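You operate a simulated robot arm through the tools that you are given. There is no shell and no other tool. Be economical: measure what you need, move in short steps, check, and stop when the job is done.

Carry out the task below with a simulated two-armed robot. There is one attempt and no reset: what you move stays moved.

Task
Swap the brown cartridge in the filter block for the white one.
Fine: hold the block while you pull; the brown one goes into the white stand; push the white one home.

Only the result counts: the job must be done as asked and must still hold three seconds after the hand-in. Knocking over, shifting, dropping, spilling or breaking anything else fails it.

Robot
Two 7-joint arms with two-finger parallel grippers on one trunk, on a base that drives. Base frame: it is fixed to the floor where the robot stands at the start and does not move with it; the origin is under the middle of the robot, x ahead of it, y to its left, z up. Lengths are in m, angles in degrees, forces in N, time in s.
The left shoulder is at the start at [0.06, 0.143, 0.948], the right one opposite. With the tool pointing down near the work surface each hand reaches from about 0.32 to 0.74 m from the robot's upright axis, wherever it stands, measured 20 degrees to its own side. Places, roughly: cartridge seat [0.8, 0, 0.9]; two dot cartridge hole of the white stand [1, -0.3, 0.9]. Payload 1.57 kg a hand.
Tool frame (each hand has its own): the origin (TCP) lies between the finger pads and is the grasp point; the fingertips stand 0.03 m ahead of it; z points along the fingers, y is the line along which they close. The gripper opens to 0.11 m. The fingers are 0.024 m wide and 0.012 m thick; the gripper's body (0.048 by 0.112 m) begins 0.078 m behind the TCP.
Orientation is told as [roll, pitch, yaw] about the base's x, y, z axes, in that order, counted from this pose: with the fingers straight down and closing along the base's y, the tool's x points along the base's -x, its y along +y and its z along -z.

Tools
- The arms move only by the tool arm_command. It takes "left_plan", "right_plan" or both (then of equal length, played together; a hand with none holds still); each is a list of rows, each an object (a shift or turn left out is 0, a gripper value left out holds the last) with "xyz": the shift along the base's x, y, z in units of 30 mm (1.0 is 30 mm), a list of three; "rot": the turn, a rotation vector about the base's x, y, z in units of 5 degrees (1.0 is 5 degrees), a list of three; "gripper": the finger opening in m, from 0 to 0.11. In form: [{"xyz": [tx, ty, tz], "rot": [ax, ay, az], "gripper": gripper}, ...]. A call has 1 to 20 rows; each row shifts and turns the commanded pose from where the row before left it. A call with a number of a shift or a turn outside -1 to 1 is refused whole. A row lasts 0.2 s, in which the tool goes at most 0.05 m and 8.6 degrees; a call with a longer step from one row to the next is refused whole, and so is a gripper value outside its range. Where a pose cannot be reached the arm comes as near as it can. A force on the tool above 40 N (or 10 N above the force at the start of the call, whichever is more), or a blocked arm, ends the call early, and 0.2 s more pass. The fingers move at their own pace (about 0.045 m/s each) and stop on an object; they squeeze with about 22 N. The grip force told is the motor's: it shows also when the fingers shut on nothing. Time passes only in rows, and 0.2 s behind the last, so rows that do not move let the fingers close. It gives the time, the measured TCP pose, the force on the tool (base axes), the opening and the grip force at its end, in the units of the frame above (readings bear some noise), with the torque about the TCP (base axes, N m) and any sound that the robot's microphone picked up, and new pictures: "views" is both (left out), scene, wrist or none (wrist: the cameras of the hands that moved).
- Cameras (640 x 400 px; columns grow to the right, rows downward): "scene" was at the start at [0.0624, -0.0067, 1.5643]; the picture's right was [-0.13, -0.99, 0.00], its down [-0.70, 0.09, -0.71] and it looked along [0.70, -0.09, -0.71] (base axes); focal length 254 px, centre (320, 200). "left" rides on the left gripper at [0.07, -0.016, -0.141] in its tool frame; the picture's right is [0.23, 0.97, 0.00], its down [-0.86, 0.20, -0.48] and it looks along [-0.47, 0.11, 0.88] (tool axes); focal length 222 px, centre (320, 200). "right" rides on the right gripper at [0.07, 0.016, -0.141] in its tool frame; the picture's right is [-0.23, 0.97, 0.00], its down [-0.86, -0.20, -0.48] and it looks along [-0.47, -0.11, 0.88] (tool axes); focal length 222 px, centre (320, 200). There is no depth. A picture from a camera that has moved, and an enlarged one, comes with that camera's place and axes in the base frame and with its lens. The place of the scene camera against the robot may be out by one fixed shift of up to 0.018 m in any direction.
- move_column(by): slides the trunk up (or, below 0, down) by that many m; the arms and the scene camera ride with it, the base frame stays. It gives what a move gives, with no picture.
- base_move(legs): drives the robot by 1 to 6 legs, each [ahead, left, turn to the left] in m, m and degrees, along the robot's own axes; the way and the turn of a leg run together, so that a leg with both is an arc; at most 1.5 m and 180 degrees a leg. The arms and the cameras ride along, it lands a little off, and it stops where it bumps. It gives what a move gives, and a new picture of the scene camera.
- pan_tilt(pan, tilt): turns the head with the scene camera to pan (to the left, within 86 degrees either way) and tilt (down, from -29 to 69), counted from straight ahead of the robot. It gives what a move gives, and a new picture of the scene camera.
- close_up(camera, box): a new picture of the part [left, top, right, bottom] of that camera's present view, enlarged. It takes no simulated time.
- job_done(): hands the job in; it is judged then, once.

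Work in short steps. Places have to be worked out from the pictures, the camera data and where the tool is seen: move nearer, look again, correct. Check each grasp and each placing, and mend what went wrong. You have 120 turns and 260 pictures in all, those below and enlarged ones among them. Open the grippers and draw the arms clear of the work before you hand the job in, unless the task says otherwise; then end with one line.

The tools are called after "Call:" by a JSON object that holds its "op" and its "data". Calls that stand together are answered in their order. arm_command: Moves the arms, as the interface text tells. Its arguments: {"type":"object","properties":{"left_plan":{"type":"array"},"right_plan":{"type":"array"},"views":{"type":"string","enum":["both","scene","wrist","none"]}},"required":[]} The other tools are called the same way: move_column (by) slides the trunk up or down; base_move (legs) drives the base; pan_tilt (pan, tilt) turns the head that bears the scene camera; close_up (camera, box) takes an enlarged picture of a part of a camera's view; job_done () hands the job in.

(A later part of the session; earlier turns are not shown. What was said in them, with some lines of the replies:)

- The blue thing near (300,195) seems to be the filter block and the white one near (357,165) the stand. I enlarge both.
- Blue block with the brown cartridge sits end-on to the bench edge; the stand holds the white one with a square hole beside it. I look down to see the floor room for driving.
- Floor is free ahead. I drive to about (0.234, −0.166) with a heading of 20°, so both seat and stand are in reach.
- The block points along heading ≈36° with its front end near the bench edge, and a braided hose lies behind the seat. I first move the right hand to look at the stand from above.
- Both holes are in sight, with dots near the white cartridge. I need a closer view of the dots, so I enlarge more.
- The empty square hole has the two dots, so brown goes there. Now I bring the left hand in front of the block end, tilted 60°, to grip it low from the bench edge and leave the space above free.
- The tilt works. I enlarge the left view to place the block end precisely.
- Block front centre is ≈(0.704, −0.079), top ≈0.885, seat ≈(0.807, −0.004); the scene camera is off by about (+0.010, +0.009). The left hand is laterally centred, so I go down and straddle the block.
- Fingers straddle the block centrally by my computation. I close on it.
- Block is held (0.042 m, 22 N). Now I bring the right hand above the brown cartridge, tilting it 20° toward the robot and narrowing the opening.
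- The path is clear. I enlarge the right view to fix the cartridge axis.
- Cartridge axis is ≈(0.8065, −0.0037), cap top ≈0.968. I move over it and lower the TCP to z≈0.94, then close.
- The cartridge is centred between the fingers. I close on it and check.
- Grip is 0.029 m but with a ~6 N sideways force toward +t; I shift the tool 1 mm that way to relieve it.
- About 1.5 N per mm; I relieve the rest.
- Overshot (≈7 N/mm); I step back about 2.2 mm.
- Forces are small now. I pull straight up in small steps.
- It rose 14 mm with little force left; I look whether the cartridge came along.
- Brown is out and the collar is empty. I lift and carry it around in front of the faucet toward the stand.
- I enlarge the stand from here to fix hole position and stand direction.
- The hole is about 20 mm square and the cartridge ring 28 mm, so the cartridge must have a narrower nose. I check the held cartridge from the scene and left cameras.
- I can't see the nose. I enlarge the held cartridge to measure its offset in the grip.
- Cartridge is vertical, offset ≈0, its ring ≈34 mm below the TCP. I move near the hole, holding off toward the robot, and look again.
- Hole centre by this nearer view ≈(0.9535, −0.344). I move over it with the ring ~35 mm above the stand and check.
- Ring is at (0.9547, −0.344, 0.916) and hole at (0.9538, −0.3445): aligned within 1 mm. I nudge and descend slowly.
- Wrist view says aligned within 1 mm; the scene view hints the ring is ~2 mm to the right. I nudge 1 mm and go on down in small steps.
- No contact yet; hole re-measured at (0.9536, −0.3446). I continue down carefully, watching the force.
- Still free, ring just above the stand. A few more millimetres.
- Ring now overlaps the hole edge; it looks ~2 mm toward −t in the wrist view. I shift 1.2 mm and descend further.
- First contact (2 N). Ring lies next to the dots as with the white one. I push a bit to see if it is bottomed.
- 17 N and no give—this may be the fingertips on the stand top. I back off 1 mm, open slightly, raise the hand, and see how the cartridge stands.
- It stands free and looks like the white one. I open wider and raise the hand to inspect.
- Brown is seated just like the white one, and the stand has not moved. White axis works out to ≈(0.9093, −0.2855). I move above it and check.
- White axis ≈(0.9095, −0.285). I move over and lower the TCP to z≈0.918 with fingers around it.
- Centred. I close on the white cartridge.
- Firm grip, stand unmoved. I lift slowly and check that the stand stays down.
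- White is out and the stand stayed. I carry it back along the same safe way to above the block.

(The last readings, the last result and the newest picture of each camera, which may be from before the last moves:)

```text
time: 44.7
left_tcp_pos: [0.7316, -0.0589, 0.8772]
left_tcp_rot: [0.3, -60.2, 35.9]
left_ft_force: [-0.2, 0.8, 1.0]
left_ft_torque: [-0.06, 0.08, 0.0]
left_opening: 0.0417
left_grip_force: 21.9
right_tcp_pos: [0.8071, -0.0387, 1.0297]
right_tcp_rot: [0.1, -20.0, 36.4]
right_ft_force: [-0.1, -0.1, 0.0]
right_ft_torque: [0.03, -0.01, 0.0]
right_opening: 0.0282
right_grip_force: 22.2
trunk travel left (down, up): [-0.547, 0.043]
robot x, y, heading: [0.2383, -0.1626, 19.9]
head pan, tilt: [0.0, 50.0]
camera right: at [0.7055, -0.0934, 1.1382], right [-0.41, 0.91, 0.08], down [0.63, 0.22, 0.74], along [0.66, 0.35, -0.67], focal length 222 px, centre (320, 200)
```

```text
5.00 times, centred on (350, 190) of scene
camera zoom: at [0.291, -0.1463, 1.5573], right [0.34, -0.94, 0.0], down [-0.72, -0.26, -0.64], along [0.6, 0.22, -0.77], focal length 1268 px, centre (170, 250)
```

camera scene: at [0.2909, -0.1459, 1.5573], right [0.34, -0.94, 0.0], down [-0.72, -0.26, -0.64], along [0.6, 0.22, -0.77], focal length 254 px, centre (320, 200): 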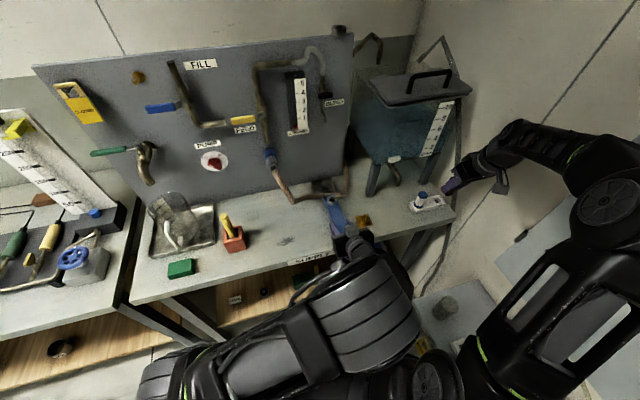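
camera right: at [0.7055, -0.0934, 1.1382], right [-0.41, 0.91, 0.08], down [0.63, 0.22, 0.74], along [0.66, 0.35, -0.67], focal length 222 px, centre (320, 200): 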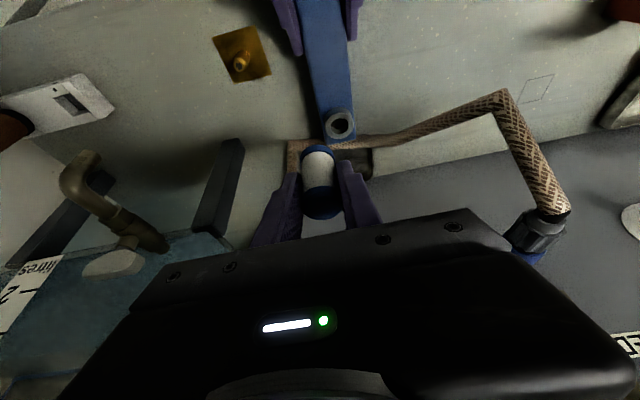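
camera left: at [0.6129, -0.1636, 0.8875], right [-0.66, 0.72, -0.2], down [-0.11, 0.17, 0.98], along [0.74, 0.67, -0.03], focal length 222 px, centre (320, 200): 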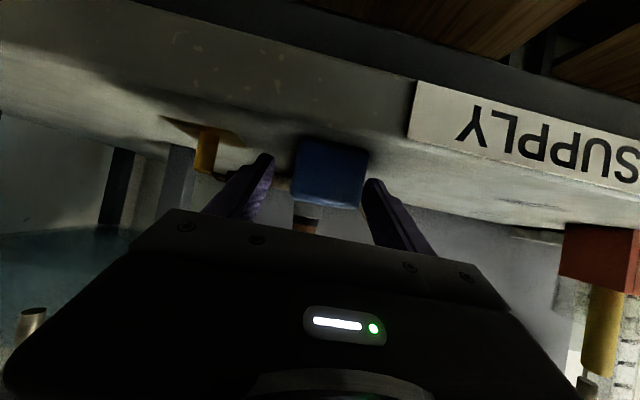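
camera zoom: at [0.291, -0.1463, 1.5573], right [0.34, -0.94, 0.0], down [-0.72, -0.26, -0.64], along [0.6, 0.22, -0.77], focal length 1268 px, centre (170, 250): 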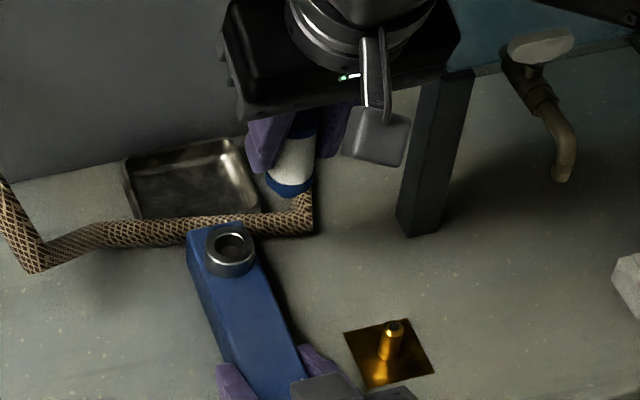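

Collar bore is ≈(0.8085, −0.004), top ≈0.909; white ring is 39 mm below the TCP and centred. I move over the bore and lower to about 15 mm above.

Call:
{"op": "arm_command", "data": {"right_plan": [{"xyz": [0.03, 0.6, 0]}, {"xyz": [0.027, 0.59, 0]}, {"xyz": [0, 0, -0.5]}, {"xyz": [0, 0, -0.5]}, {"xyz": [0, 0, -0.5]}, {"xyz": [0, 0, -0.4]}, {}], "views": "none"}}

Call:
{"op": "close_up", "data": {"camera": "right", "box": [270, 90, 370, 215]}}

Call:
{"op": "close_up", "data": {"camera": "scene", "box": [310, 175, 360, 210]}}

```text
time: 46.3
left_tcp_pos: [0.7303, -0.058, 0.8776]
left_tcp_rot: [0.2, -60.3, 35.7]
left_ft_force: [0.6, -0.3, -0.2]
left_ft_torque: [-0.05, 0.02, 0.0]
left_opening: 0.0419
left_grip_force: 21.9
right_tcp_pos: [0.8083, -0.0034, 0.9729]
right_tcp_rot: [0.2, -19.9, 36.6]
right_ft_force: [0.4, -0.3, -0.5]
right_ft_torque: [0.0, 0.04, 0.01]
right_opening: 0.0285
right_grip_force: 22.2
trunk travel left (down, up): [-0.547, 0.043]
robot x, y, heading: [0.2331, -0.1661, 19.8]
head pan, tilt: [0.0, 50.0]
```

```text
3.20 times, centred on (320, 152) of right
camera zoom: at [0.7078, -0.0583, 1.0809], right [-0.41, 0.91, 0.08], down [0.63, 0.22, 0.74], along [0.66, 0.35, -0.67], focal length 711 px, centre (320, 352)
```

zoom: 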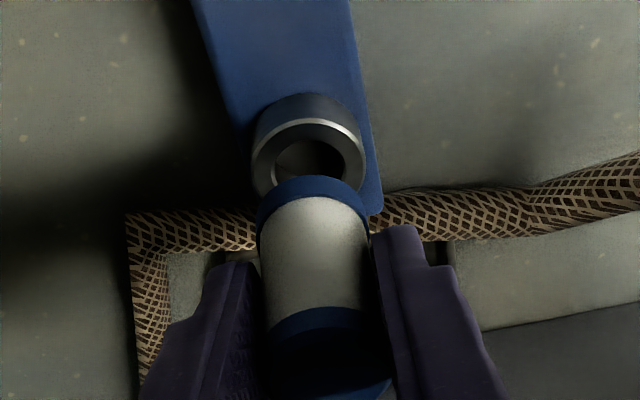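

```text
11.43 times, centred on (335, 192) of scene
camera zoom: at [0.2912, -0.146, 1.5573], right [0.34, -0.94, 0.0], down [-0.72, -0.26, -0.64], along [0.6, 0.22, -0.77], focal length 2898 px, centre (149, 286)
```

zoom: 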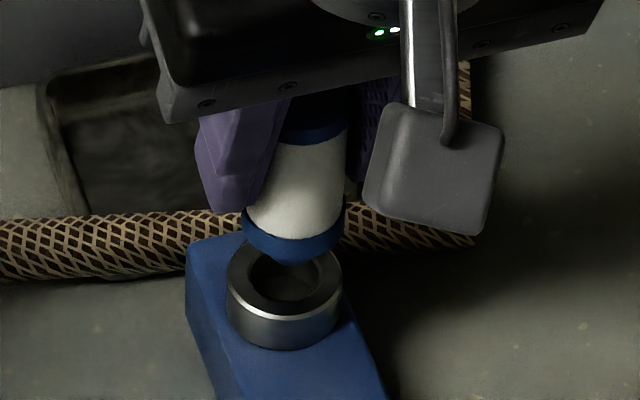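

Both views agree the ring is ≈1 mm toward +t and ≈1 mm too far forward. I correct (−1.3 mm in x) and lower toward the collar.

Call:
{"op": "arm_command", "data": {"right_plan": [{"xyz": [-0.043, 0.003, 0]}, {"xyz": [0, 0, -0.2]}, {"xyz": [0, 0, -0.2]}, {"xyz": [0, 0, -0.15]}, {}], "views": "none"}}

Call:
{"op": "close_up", "data": {"camera": "right", "box": [270, 90, 370, 215]}}

Call:
{"op": "close_up", "data": {"camera": "scene", "box": [310, 175, 360, 210]}}

```text
time: 47.5
left_tcp_pos: [0.731, -0.0587, 0.8782]
left_tcp_rot: [0.2, -60.2, 35.8]
left_ft_force: [-1.1, -0.6, -0.3]
left_ft_torque: [-0.09, 0.16, 0.0]
left_opening: 0.0419
left_grip_force: 21.6
right_tcp_pos: [0.8066, -0.0035, 0.957]
right_tcp_rot: [0.2, -20.0, 36.5]
right_ft_force: [1.6, 0.9, 1.4]
right_ft_torque: [0.03, -0.03, -0.01]
right_opening: 0.0288
right_grip_force: 21.9
trunk travel left (down, up): [-0.547, 0.043]
robot x, y, heading: [0.2327, -0.1656, 19.8]
head pan, tilt: [0.0, 50.0]
```

```text
3.20 times, centred on (320, 152) of right
camera zoom: at [0.7064, -0.0576, 1.0645], right [-0.41, 0.91, 0.08], down [0.63, 0.22, 0.74], along [0.66, 0.35, -0.67], focal length 711 px, centre (320, 352)
```

zoom: 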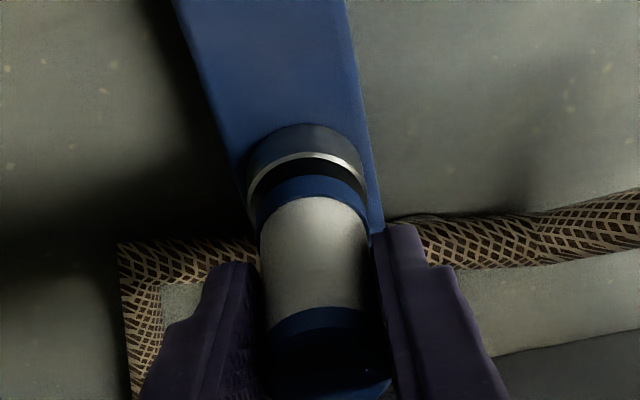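

```text
11.43 times, centred on (335, 192) of scene
camera zoom: at [0.2912, -0.1459, 1.5573], right [0.34, -0.94, 0.0], down [-0.72, -0.26, -0.64], along [0.6, 0.22, -0.77], focal length 2898 px, centre (149, 286)
```

zoom: 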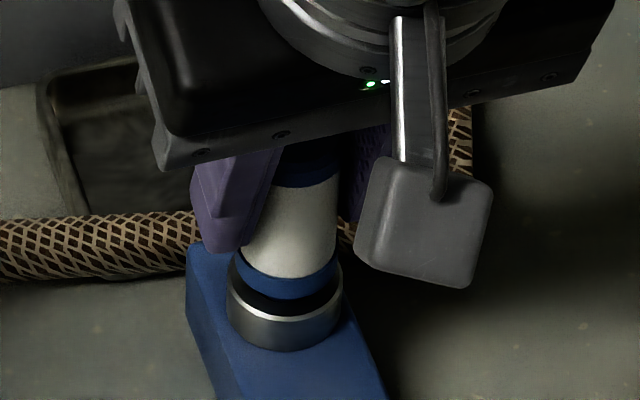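

Well centred in both views, small forces. I go on down in small steps.

Call:
{"op": "arm_command", "data": {"right_plan": [{"xyz": [0, 0, -0.1]}, {"xyz": [0, 0, -0.1]}, {}], "views": "none"}}

Call:
{"op": "close_up", "data": {"camera": "scene", "box": [310, 175, 360, 210]}}

```text
time: 48.3
left_tcp_pos: [0.7315, -0.0587, 0.8783]
left_tcp_rot: [0.2, -60.1, 35.9]
left_ft_force: [-5.8, -4.1, 0.4]
left_ft_torque: [0.04, -0.05, 0.03]
left_opening: 0.0416
left_grip_force: 22.3
right_tcp_pos: [0.8072, -0.0029, 0.9502]
right_tcp_rot: [0.2, -20.0, 36.5]
right_ft_force: [5.3, 4.0, 0.1]
right_ft_torque: [0.18, -0.29, 0.0]
right_opening: 0.0282
right_grip_force: 22.8
trunk travel left (down, up): [-0.547, 0.043]
robot x, y, heading: [0.2375, -0.1672, 19.8]
head pan, tilt: [0.0, 50.0]
```

```text
11.43 times, centred on (335, 192) of scene
camera zoom: at [0.2912, -0.146, 1.5573], right [0.34, -0.94, 0.0], down [-0.72, -0.26, -0.64], along [0.6, 0.22, -0.77], focal length 2898 px, centre (149, 286)
```

zoom: 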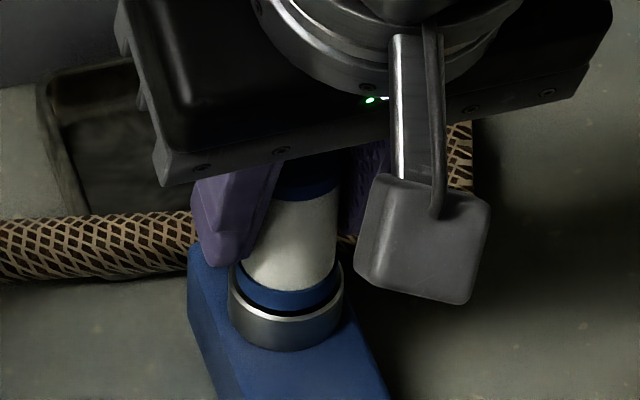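

It is entering; a 6.7 N side force says the tool should go +d ~0.8 mm. I correct and push on.

Call:
{"op": "arm_command", "data": {"right_plan": [{"xyz": [0.022, 0.016, 0]}, {"xyz": [0, 0, -0.08]}, {}], "views": "none"}}

Call:
{"op": "close_up", "data": {"camera": "scene", "box": [310, 175, 360, 210]}}

```text
time: 49.1
left_tcp_pos: [0.7309, -0.0576, 0.8772]
left_tcp_rot: [0.3, -60.2, 35.7]
left_ft_force: [0.2, -0.9, -5.4]
left_ft_torque: [-0.34, 0.3, -0.12]
left_opening: 0.0417
left_grip_force: 21.9
right_tcp_pos: [0.8073, -0.0031, 0.9491]
right_tcp_rot: [0.2, -20.0, 36.4]
right_ft_force: [0.3, 0.7, 7.8]
right_ft_torque: [0.03, -0.05, 0.01]
right_opening: 0.0285
right_grip_force: 21.9
trunk travel left (down, up): [-0.547, 0.043]
robot x, y, heading: [0.238, -0.1607, 20.2]
head pan, tilt: [0.0, 50.0]
```

```text
11.43 times, centred on (335, 192) of scene
camera zoom: at [0.291, -0.1461, 1.5574], right [0.34, -0.94, 0.0], down [-0.72, -0.26, -0.64], along [0.6, 0.22, -0.77], focal length 2898 px, centre (149, 286)
```

zoom: 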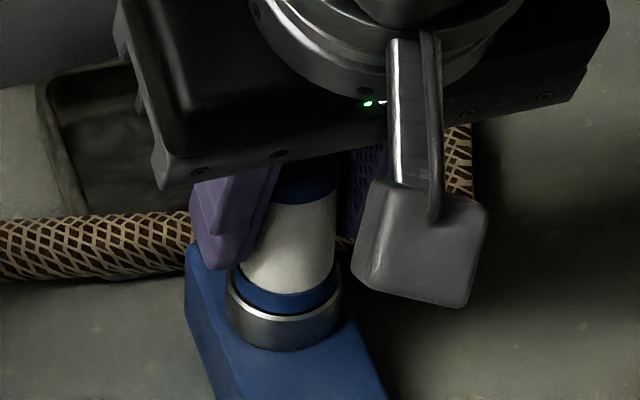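

Side forces are nil; vertical 8 N. I press further until it bottoms.

Call:
{"op": "arm_command", "data": {"right_plan": [{"xyz": [0, 0, -0.06]}, {"xyz": [0, 0, -0.06]}, {}], "views": "none"}}

Call:
{"op": "close_up", "data": {"camera": "scene", "box": [310, 175, 360, 210]}}

```text
time: 49.9
left_tcp_pos: [0.731, -0.0589, 0.8788]
left_tcp_rot: [0.3, -60.3, 35.9]
left_ft_force: [10.3, 4.3, -10.0]
left_ft_torque: [-0.24, 0.08, -0.37]
left_opening: 0.0418
left_grip_force: 22.4
right_tcp_pos: [0.8075, -0.0018, 0.9471]
right_tcp_rot: [0.2, -20.5, 36.5]
right_ft_force: [-0.6, -3.1, 34.0]
right_ft_torque: [0.03, -0.2, -0.02]
right_opening: 0.029
right_grip_force: 21.5
trunk travel left (down, up): [-0.547, 0.043]
robot x, y, heading: [0.2382, -0.1671, 20.0]
head pan, tilt: [0.0, 50.0]
```

```text
11.43 times, centred on (335, 192) of scene
camera zoom: at [0.29, -0.1465, 1.5576], right [0.34, -0.94, 0.0], down [-0.72, -0.26, -0.64], along [0.6, 0.22, -0.77], focal length 2898 px, centre (149, 286)
```

zoom: 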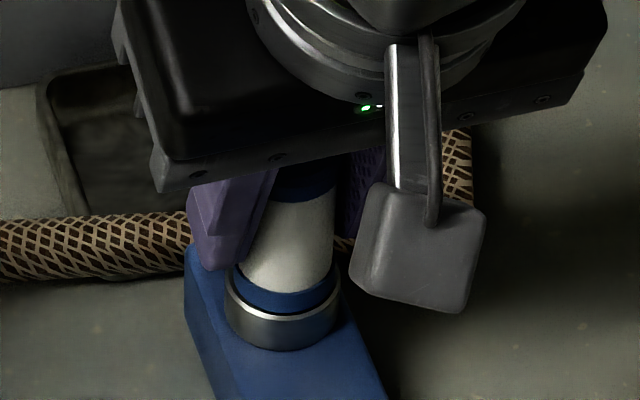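

34 N with little movement; there may still be a small gap. I unload, release, and raise the hand to compare with how the brown one sat.

Call:
{"op": "arm_command", "data": {"right_plan": [{"xyz": [0, 0, 0.1]}, {"gripper": 0.036}, {}, {"gripper": 0.055}, {}, {"xyz": [0, 0, 0.5]}, {"xyz": [0, 0, 0.8]}, {"xyz": [0, 0, 1]}, {"xyz": [-0.5, -0.4, 0.5]}, {}], "views": "wrist"}}

Call:
{"op": "close_up", "data": {"camera": "scene", "box": [300, 170, 400, 250]}}

Call:
{"op": "close_up", "data": {"camera": "scene", "box": [310, 175, 360, 210]}}

Call:
{"op": "close_up", "data": {"camera": "right", "box": [260, 90, 360, 200]}}

```text
time: 52.1
left_tcp_pos: [0.7301, -0.0583, 0.8788]
left_tcp_rot: [0.2, -60.2, 35.9]
left_ft_force: [-0.8, -0.9, 3.6]
left_ft_torque: [0.26, -0.52, -0.02]
left_opening: 0.042
left_grip_force: 21.6
right_tcp_pos: [0.7928, -0.0144, 1.0323]
right_tcp_rot: [0.2, -20.1, 36.5]
right_ft_force: [-0.4, 0.5, 0.1]
right_ft_torque: [0.02, 0.02, -0.04]
right_opening: 0.0549
right_grip_force: 0.1
trunk travel left (down, up): [-0.547, 0.043]
robot x, y, heading: [0.2342, -0.1655, 20.3]
head pan, tilt: [0.0, 50.0]
camera right: at [0.6911, -0.069, 1.1402], right [-0.41, 0.91, 0.08], down [0.63, 0.22, 0.74], along [0.66, 0.35, -0.67], focal length 222 px, centre (320, 200)
```

right: 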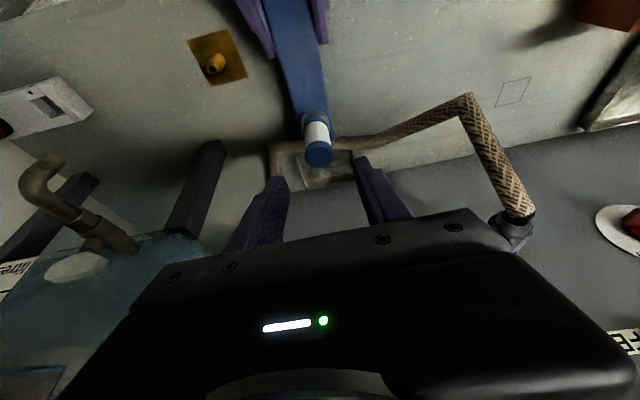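

```text
5.00 times, centred on (350, 210) of scene
camera zoom: at [0.2905, -0.1462, 1.5574], right [0.34, -0.94, 0.0], down [-0.72, -0.26, -0.64], along [0.6, 0.22, -0.77], focal length 1268 px, centre (170, 150)
```

zoom: 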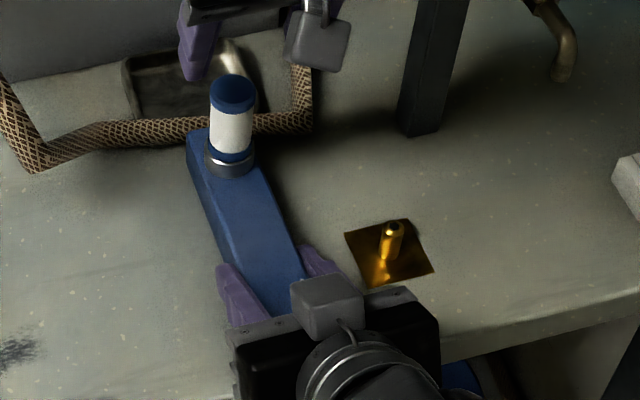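

```text
11.43 times, centred on (335, 192) of scene
camera zoom: at [0.2905, -0.1462, 1.5574], right [0.34, -0.94, 0.0], down [-0.72, -0.26, -0.64], along [0.6, 0.22, -0.77], focal length 2898 px, centre (149, 286)
```

zoom: 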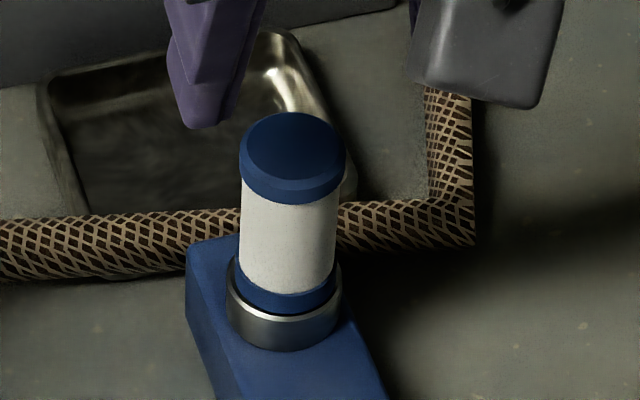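

```text
3.64 times, centred on (310, 145) of right
camera zoom: at [0.6911, -0.069, 1.1402], right [-0.41, 0.91, 0.08], down [0.63, 0.22, 0.74], along [0.66, 0.35, -0.67], focal length 808 px, centre (356, 400)
```

zoom: 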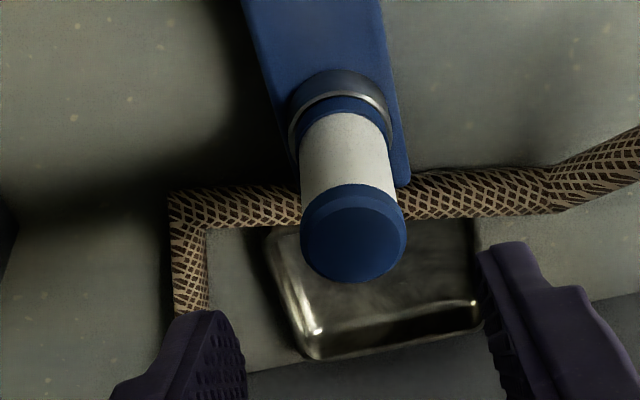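

White sits at exactly the height brown had (same pixels, and TCP minus grip offset gives 0.908 in both cases): it is home. I now open the left gripper and back it out along its approach.

Call:
{"op": "arm_command", "data": {"left_plan": [{"gripper": 0.06}, {}, {"gripper": 0.075}, {}, {"xyz": [-0.35, -0.258, 0.25]}, {"xyz": [-0.35, -0.258, 0.25]}, {"xyz": [-0.35, -0.258, 0.25]}, {"xyz": [-0.35, -0.258, 0.25]}, {"xyz": [-0.4, -0.2, 0.6]}, {"xyz": [-0.4, -0.2, 0.6]}, {}], "right_plan": [{}, {}, {}, {}, {"xyz": [0, 0, 0.5]}, {"xyz": [0, 0, 0.5]}, {"xyz": [-0.2, -0.6, 0.5]}, {"xyz": [-0.2, -0.9, 0.5]}, {"xyz": [-0.2, -0.9, 0]}, {"xyz": [-0.2, -0.9, 0]}, {}], "views": "scene"}}

Call:
{"op": "close_up", "data": {"camera": "scene", "box": [300, 160, 460, 260]}}

Call:
{"op": "close_up", "data": {"camera": "scene", "box": [310, 175, 360, 210]}}

```text
time: 54.5
left_tcp_pos: [0.6643, -0.1007, 0.9449]
left_tcp_rot: [0.1, -60.2, 36.0]
left_ft_force: [-0.4, 0.8, 0.3]
left_ft_torque: [0.0, -0.01, -0.02]
left_opening: 0.075
left_grip_force: 0.1
right_tcp_pos: [0.7696, -0.1137, 1.0922]
right_tcp_rot: [0.2, -19.8, 36.5]
right_ft_force: [-0.7, 0.5, 0.0]
right_ft_torque: [0.0, -0.02, 0.02]
right_opening: 0.0549
right_grip_force: 0.0
trunk travel left (down, up): [-0.547, 0.043]
robot x, y, heading: [0.233, -0.1685, 20.2]
head pan, tilt: [0.0, 50.0]
camera scene: at [0.2915, -0.1457, 1.5573], right [0.34, -0.94, 0.0], down [-0.72, -0.26, -0.64], along [0.6, 0.22, -0.77], focal length 254 px, centre (320, 200)
```

scene: 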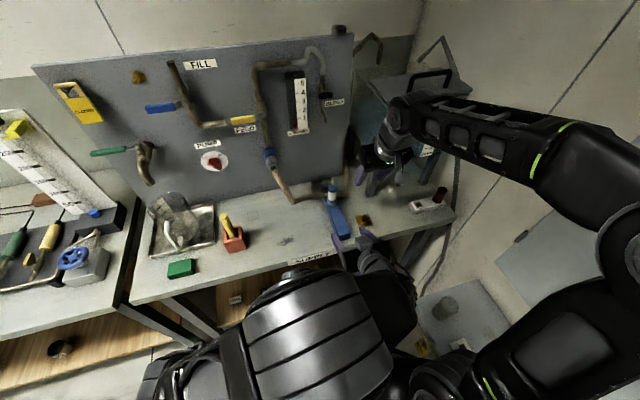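

```text
4.00 times, centred on (380, 210) of scene
camera zoom: at [0.2915, -0.1457, 1.5573], right [0.34, -0.94, 0.0], down [-0.72, -0.26, -0.64], along [0.6, 0.22, -0.77], focal length 1014 px, centre (80, 160)
```

zoom: 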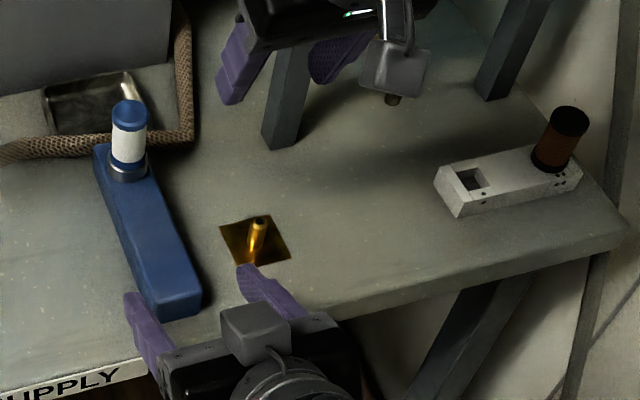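

```text
11.43 times, centred on (335, 192) of scene
camera zoom: at [0.2915, -0.1457, 1.5573], right [0.34, -0.94, 0.0], down [-0.72, -0.26, -0.64], along [0.6, 0.22, -0.77], focal length 2898 px, centre (149, 286)
```

zoom: 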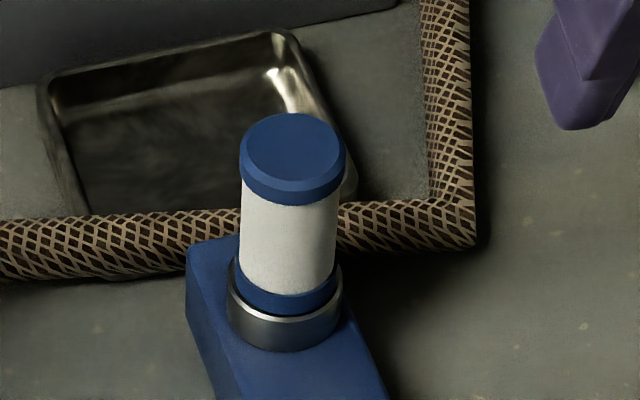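

Everything is in place: white in the block, brown in the two-dot hole, block and stand unshifted. I draw both arms further clear.

Call:
{"op": "arm_command", "data": {"left_plan": [{"xyz": [-0.6, 0.0, 0.6]}, {"xyz": [-0.6, 0.0, 0.6]}, {"xyz": [-0.6, 0.3, 0.6]}, {"xyz": [-0.5, 0.5, 0.6]}, {}], "right_plan": [{"xyz": [-0.4, -0.9, 0.2]}, {"xyz": [-0.5, -0.9, 0.2]}, {"xyz": [-0.7, -0.9, 0.2]}, {"xyz": [-0.7, -0.9, 0.2]}, {}], "views": "scene"}}

Call:
{"op": "close_up", "data": {"camera": "scene", "box": [300, 160, 460, 260]}}

```text
time: 55.7
left_tcp_pos: [0.5954, -0.0764, 1.0169]
left_tcp_rot: [0.3, -60.3, 35.9]
left_ft_force: [0.0, -0.1, -0.8]
left_ft_torque: [0.03, 0.0, -0.03]
left_opening: 0.075
left_grip_force: 0.0
right_tcp_pos: [0.699, -0.2215, 1.1157]
right_tcp_rot: [0.1, -19.9, 36.4]
right_ft_force: [-0.8, -0.7, -0.2]
right_ft_torque: [-0.02, 0.0, 0.0]
right_opening: 0.055
right_grip_force: 0.1
trunk travel left (down, up): [-0.547, 0.043]
robot x, y, heading: [0.2348, -0.1674, 19.9]
head pan, tilt: [0.0, 50.0]
camera scene: at [0.2916, -0.1461, 1.5573], right [0.34, -0.94, 0.0], down [-0.72, -0.26, -0.64], along [0.6, 0.22, -0.77], focal length 254 px, centre (320, 200)
```

scene: 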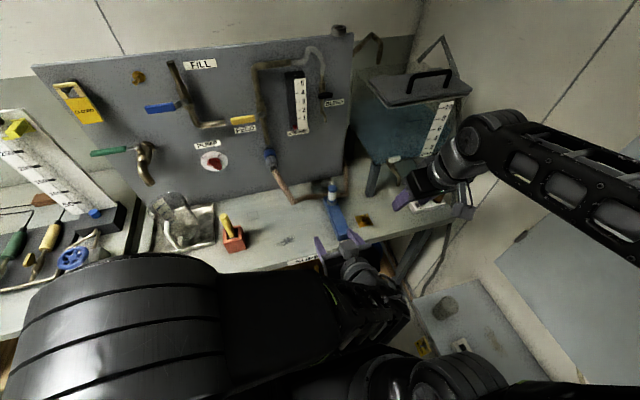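

```text
4.00 times, centred on (380, 210) of scene
camera zoom: at [0.2916, -0.1461, 1.5573], right [0.34, -0.94, 0.0], down [-0.72, -0.26, -0.64], along [0.6, 0.22, -0.77], focal length 1014 px, centre (80, 160)
```

zoom: 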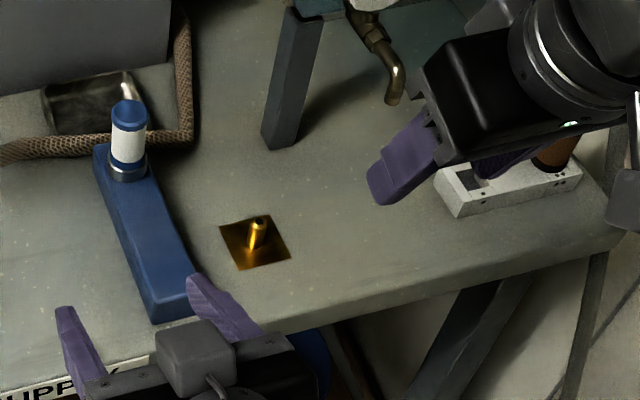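

Both arms are clear and both grippers open, and the bench is undisturbed. I hand the job in.

Call:
{"op": "job_done", "data": {}}

```text
The job is handed in.
```

The white cartridge is pushed home in the filter block, the brown one is in the two-dot hole of the white stand, and the job is handed in.
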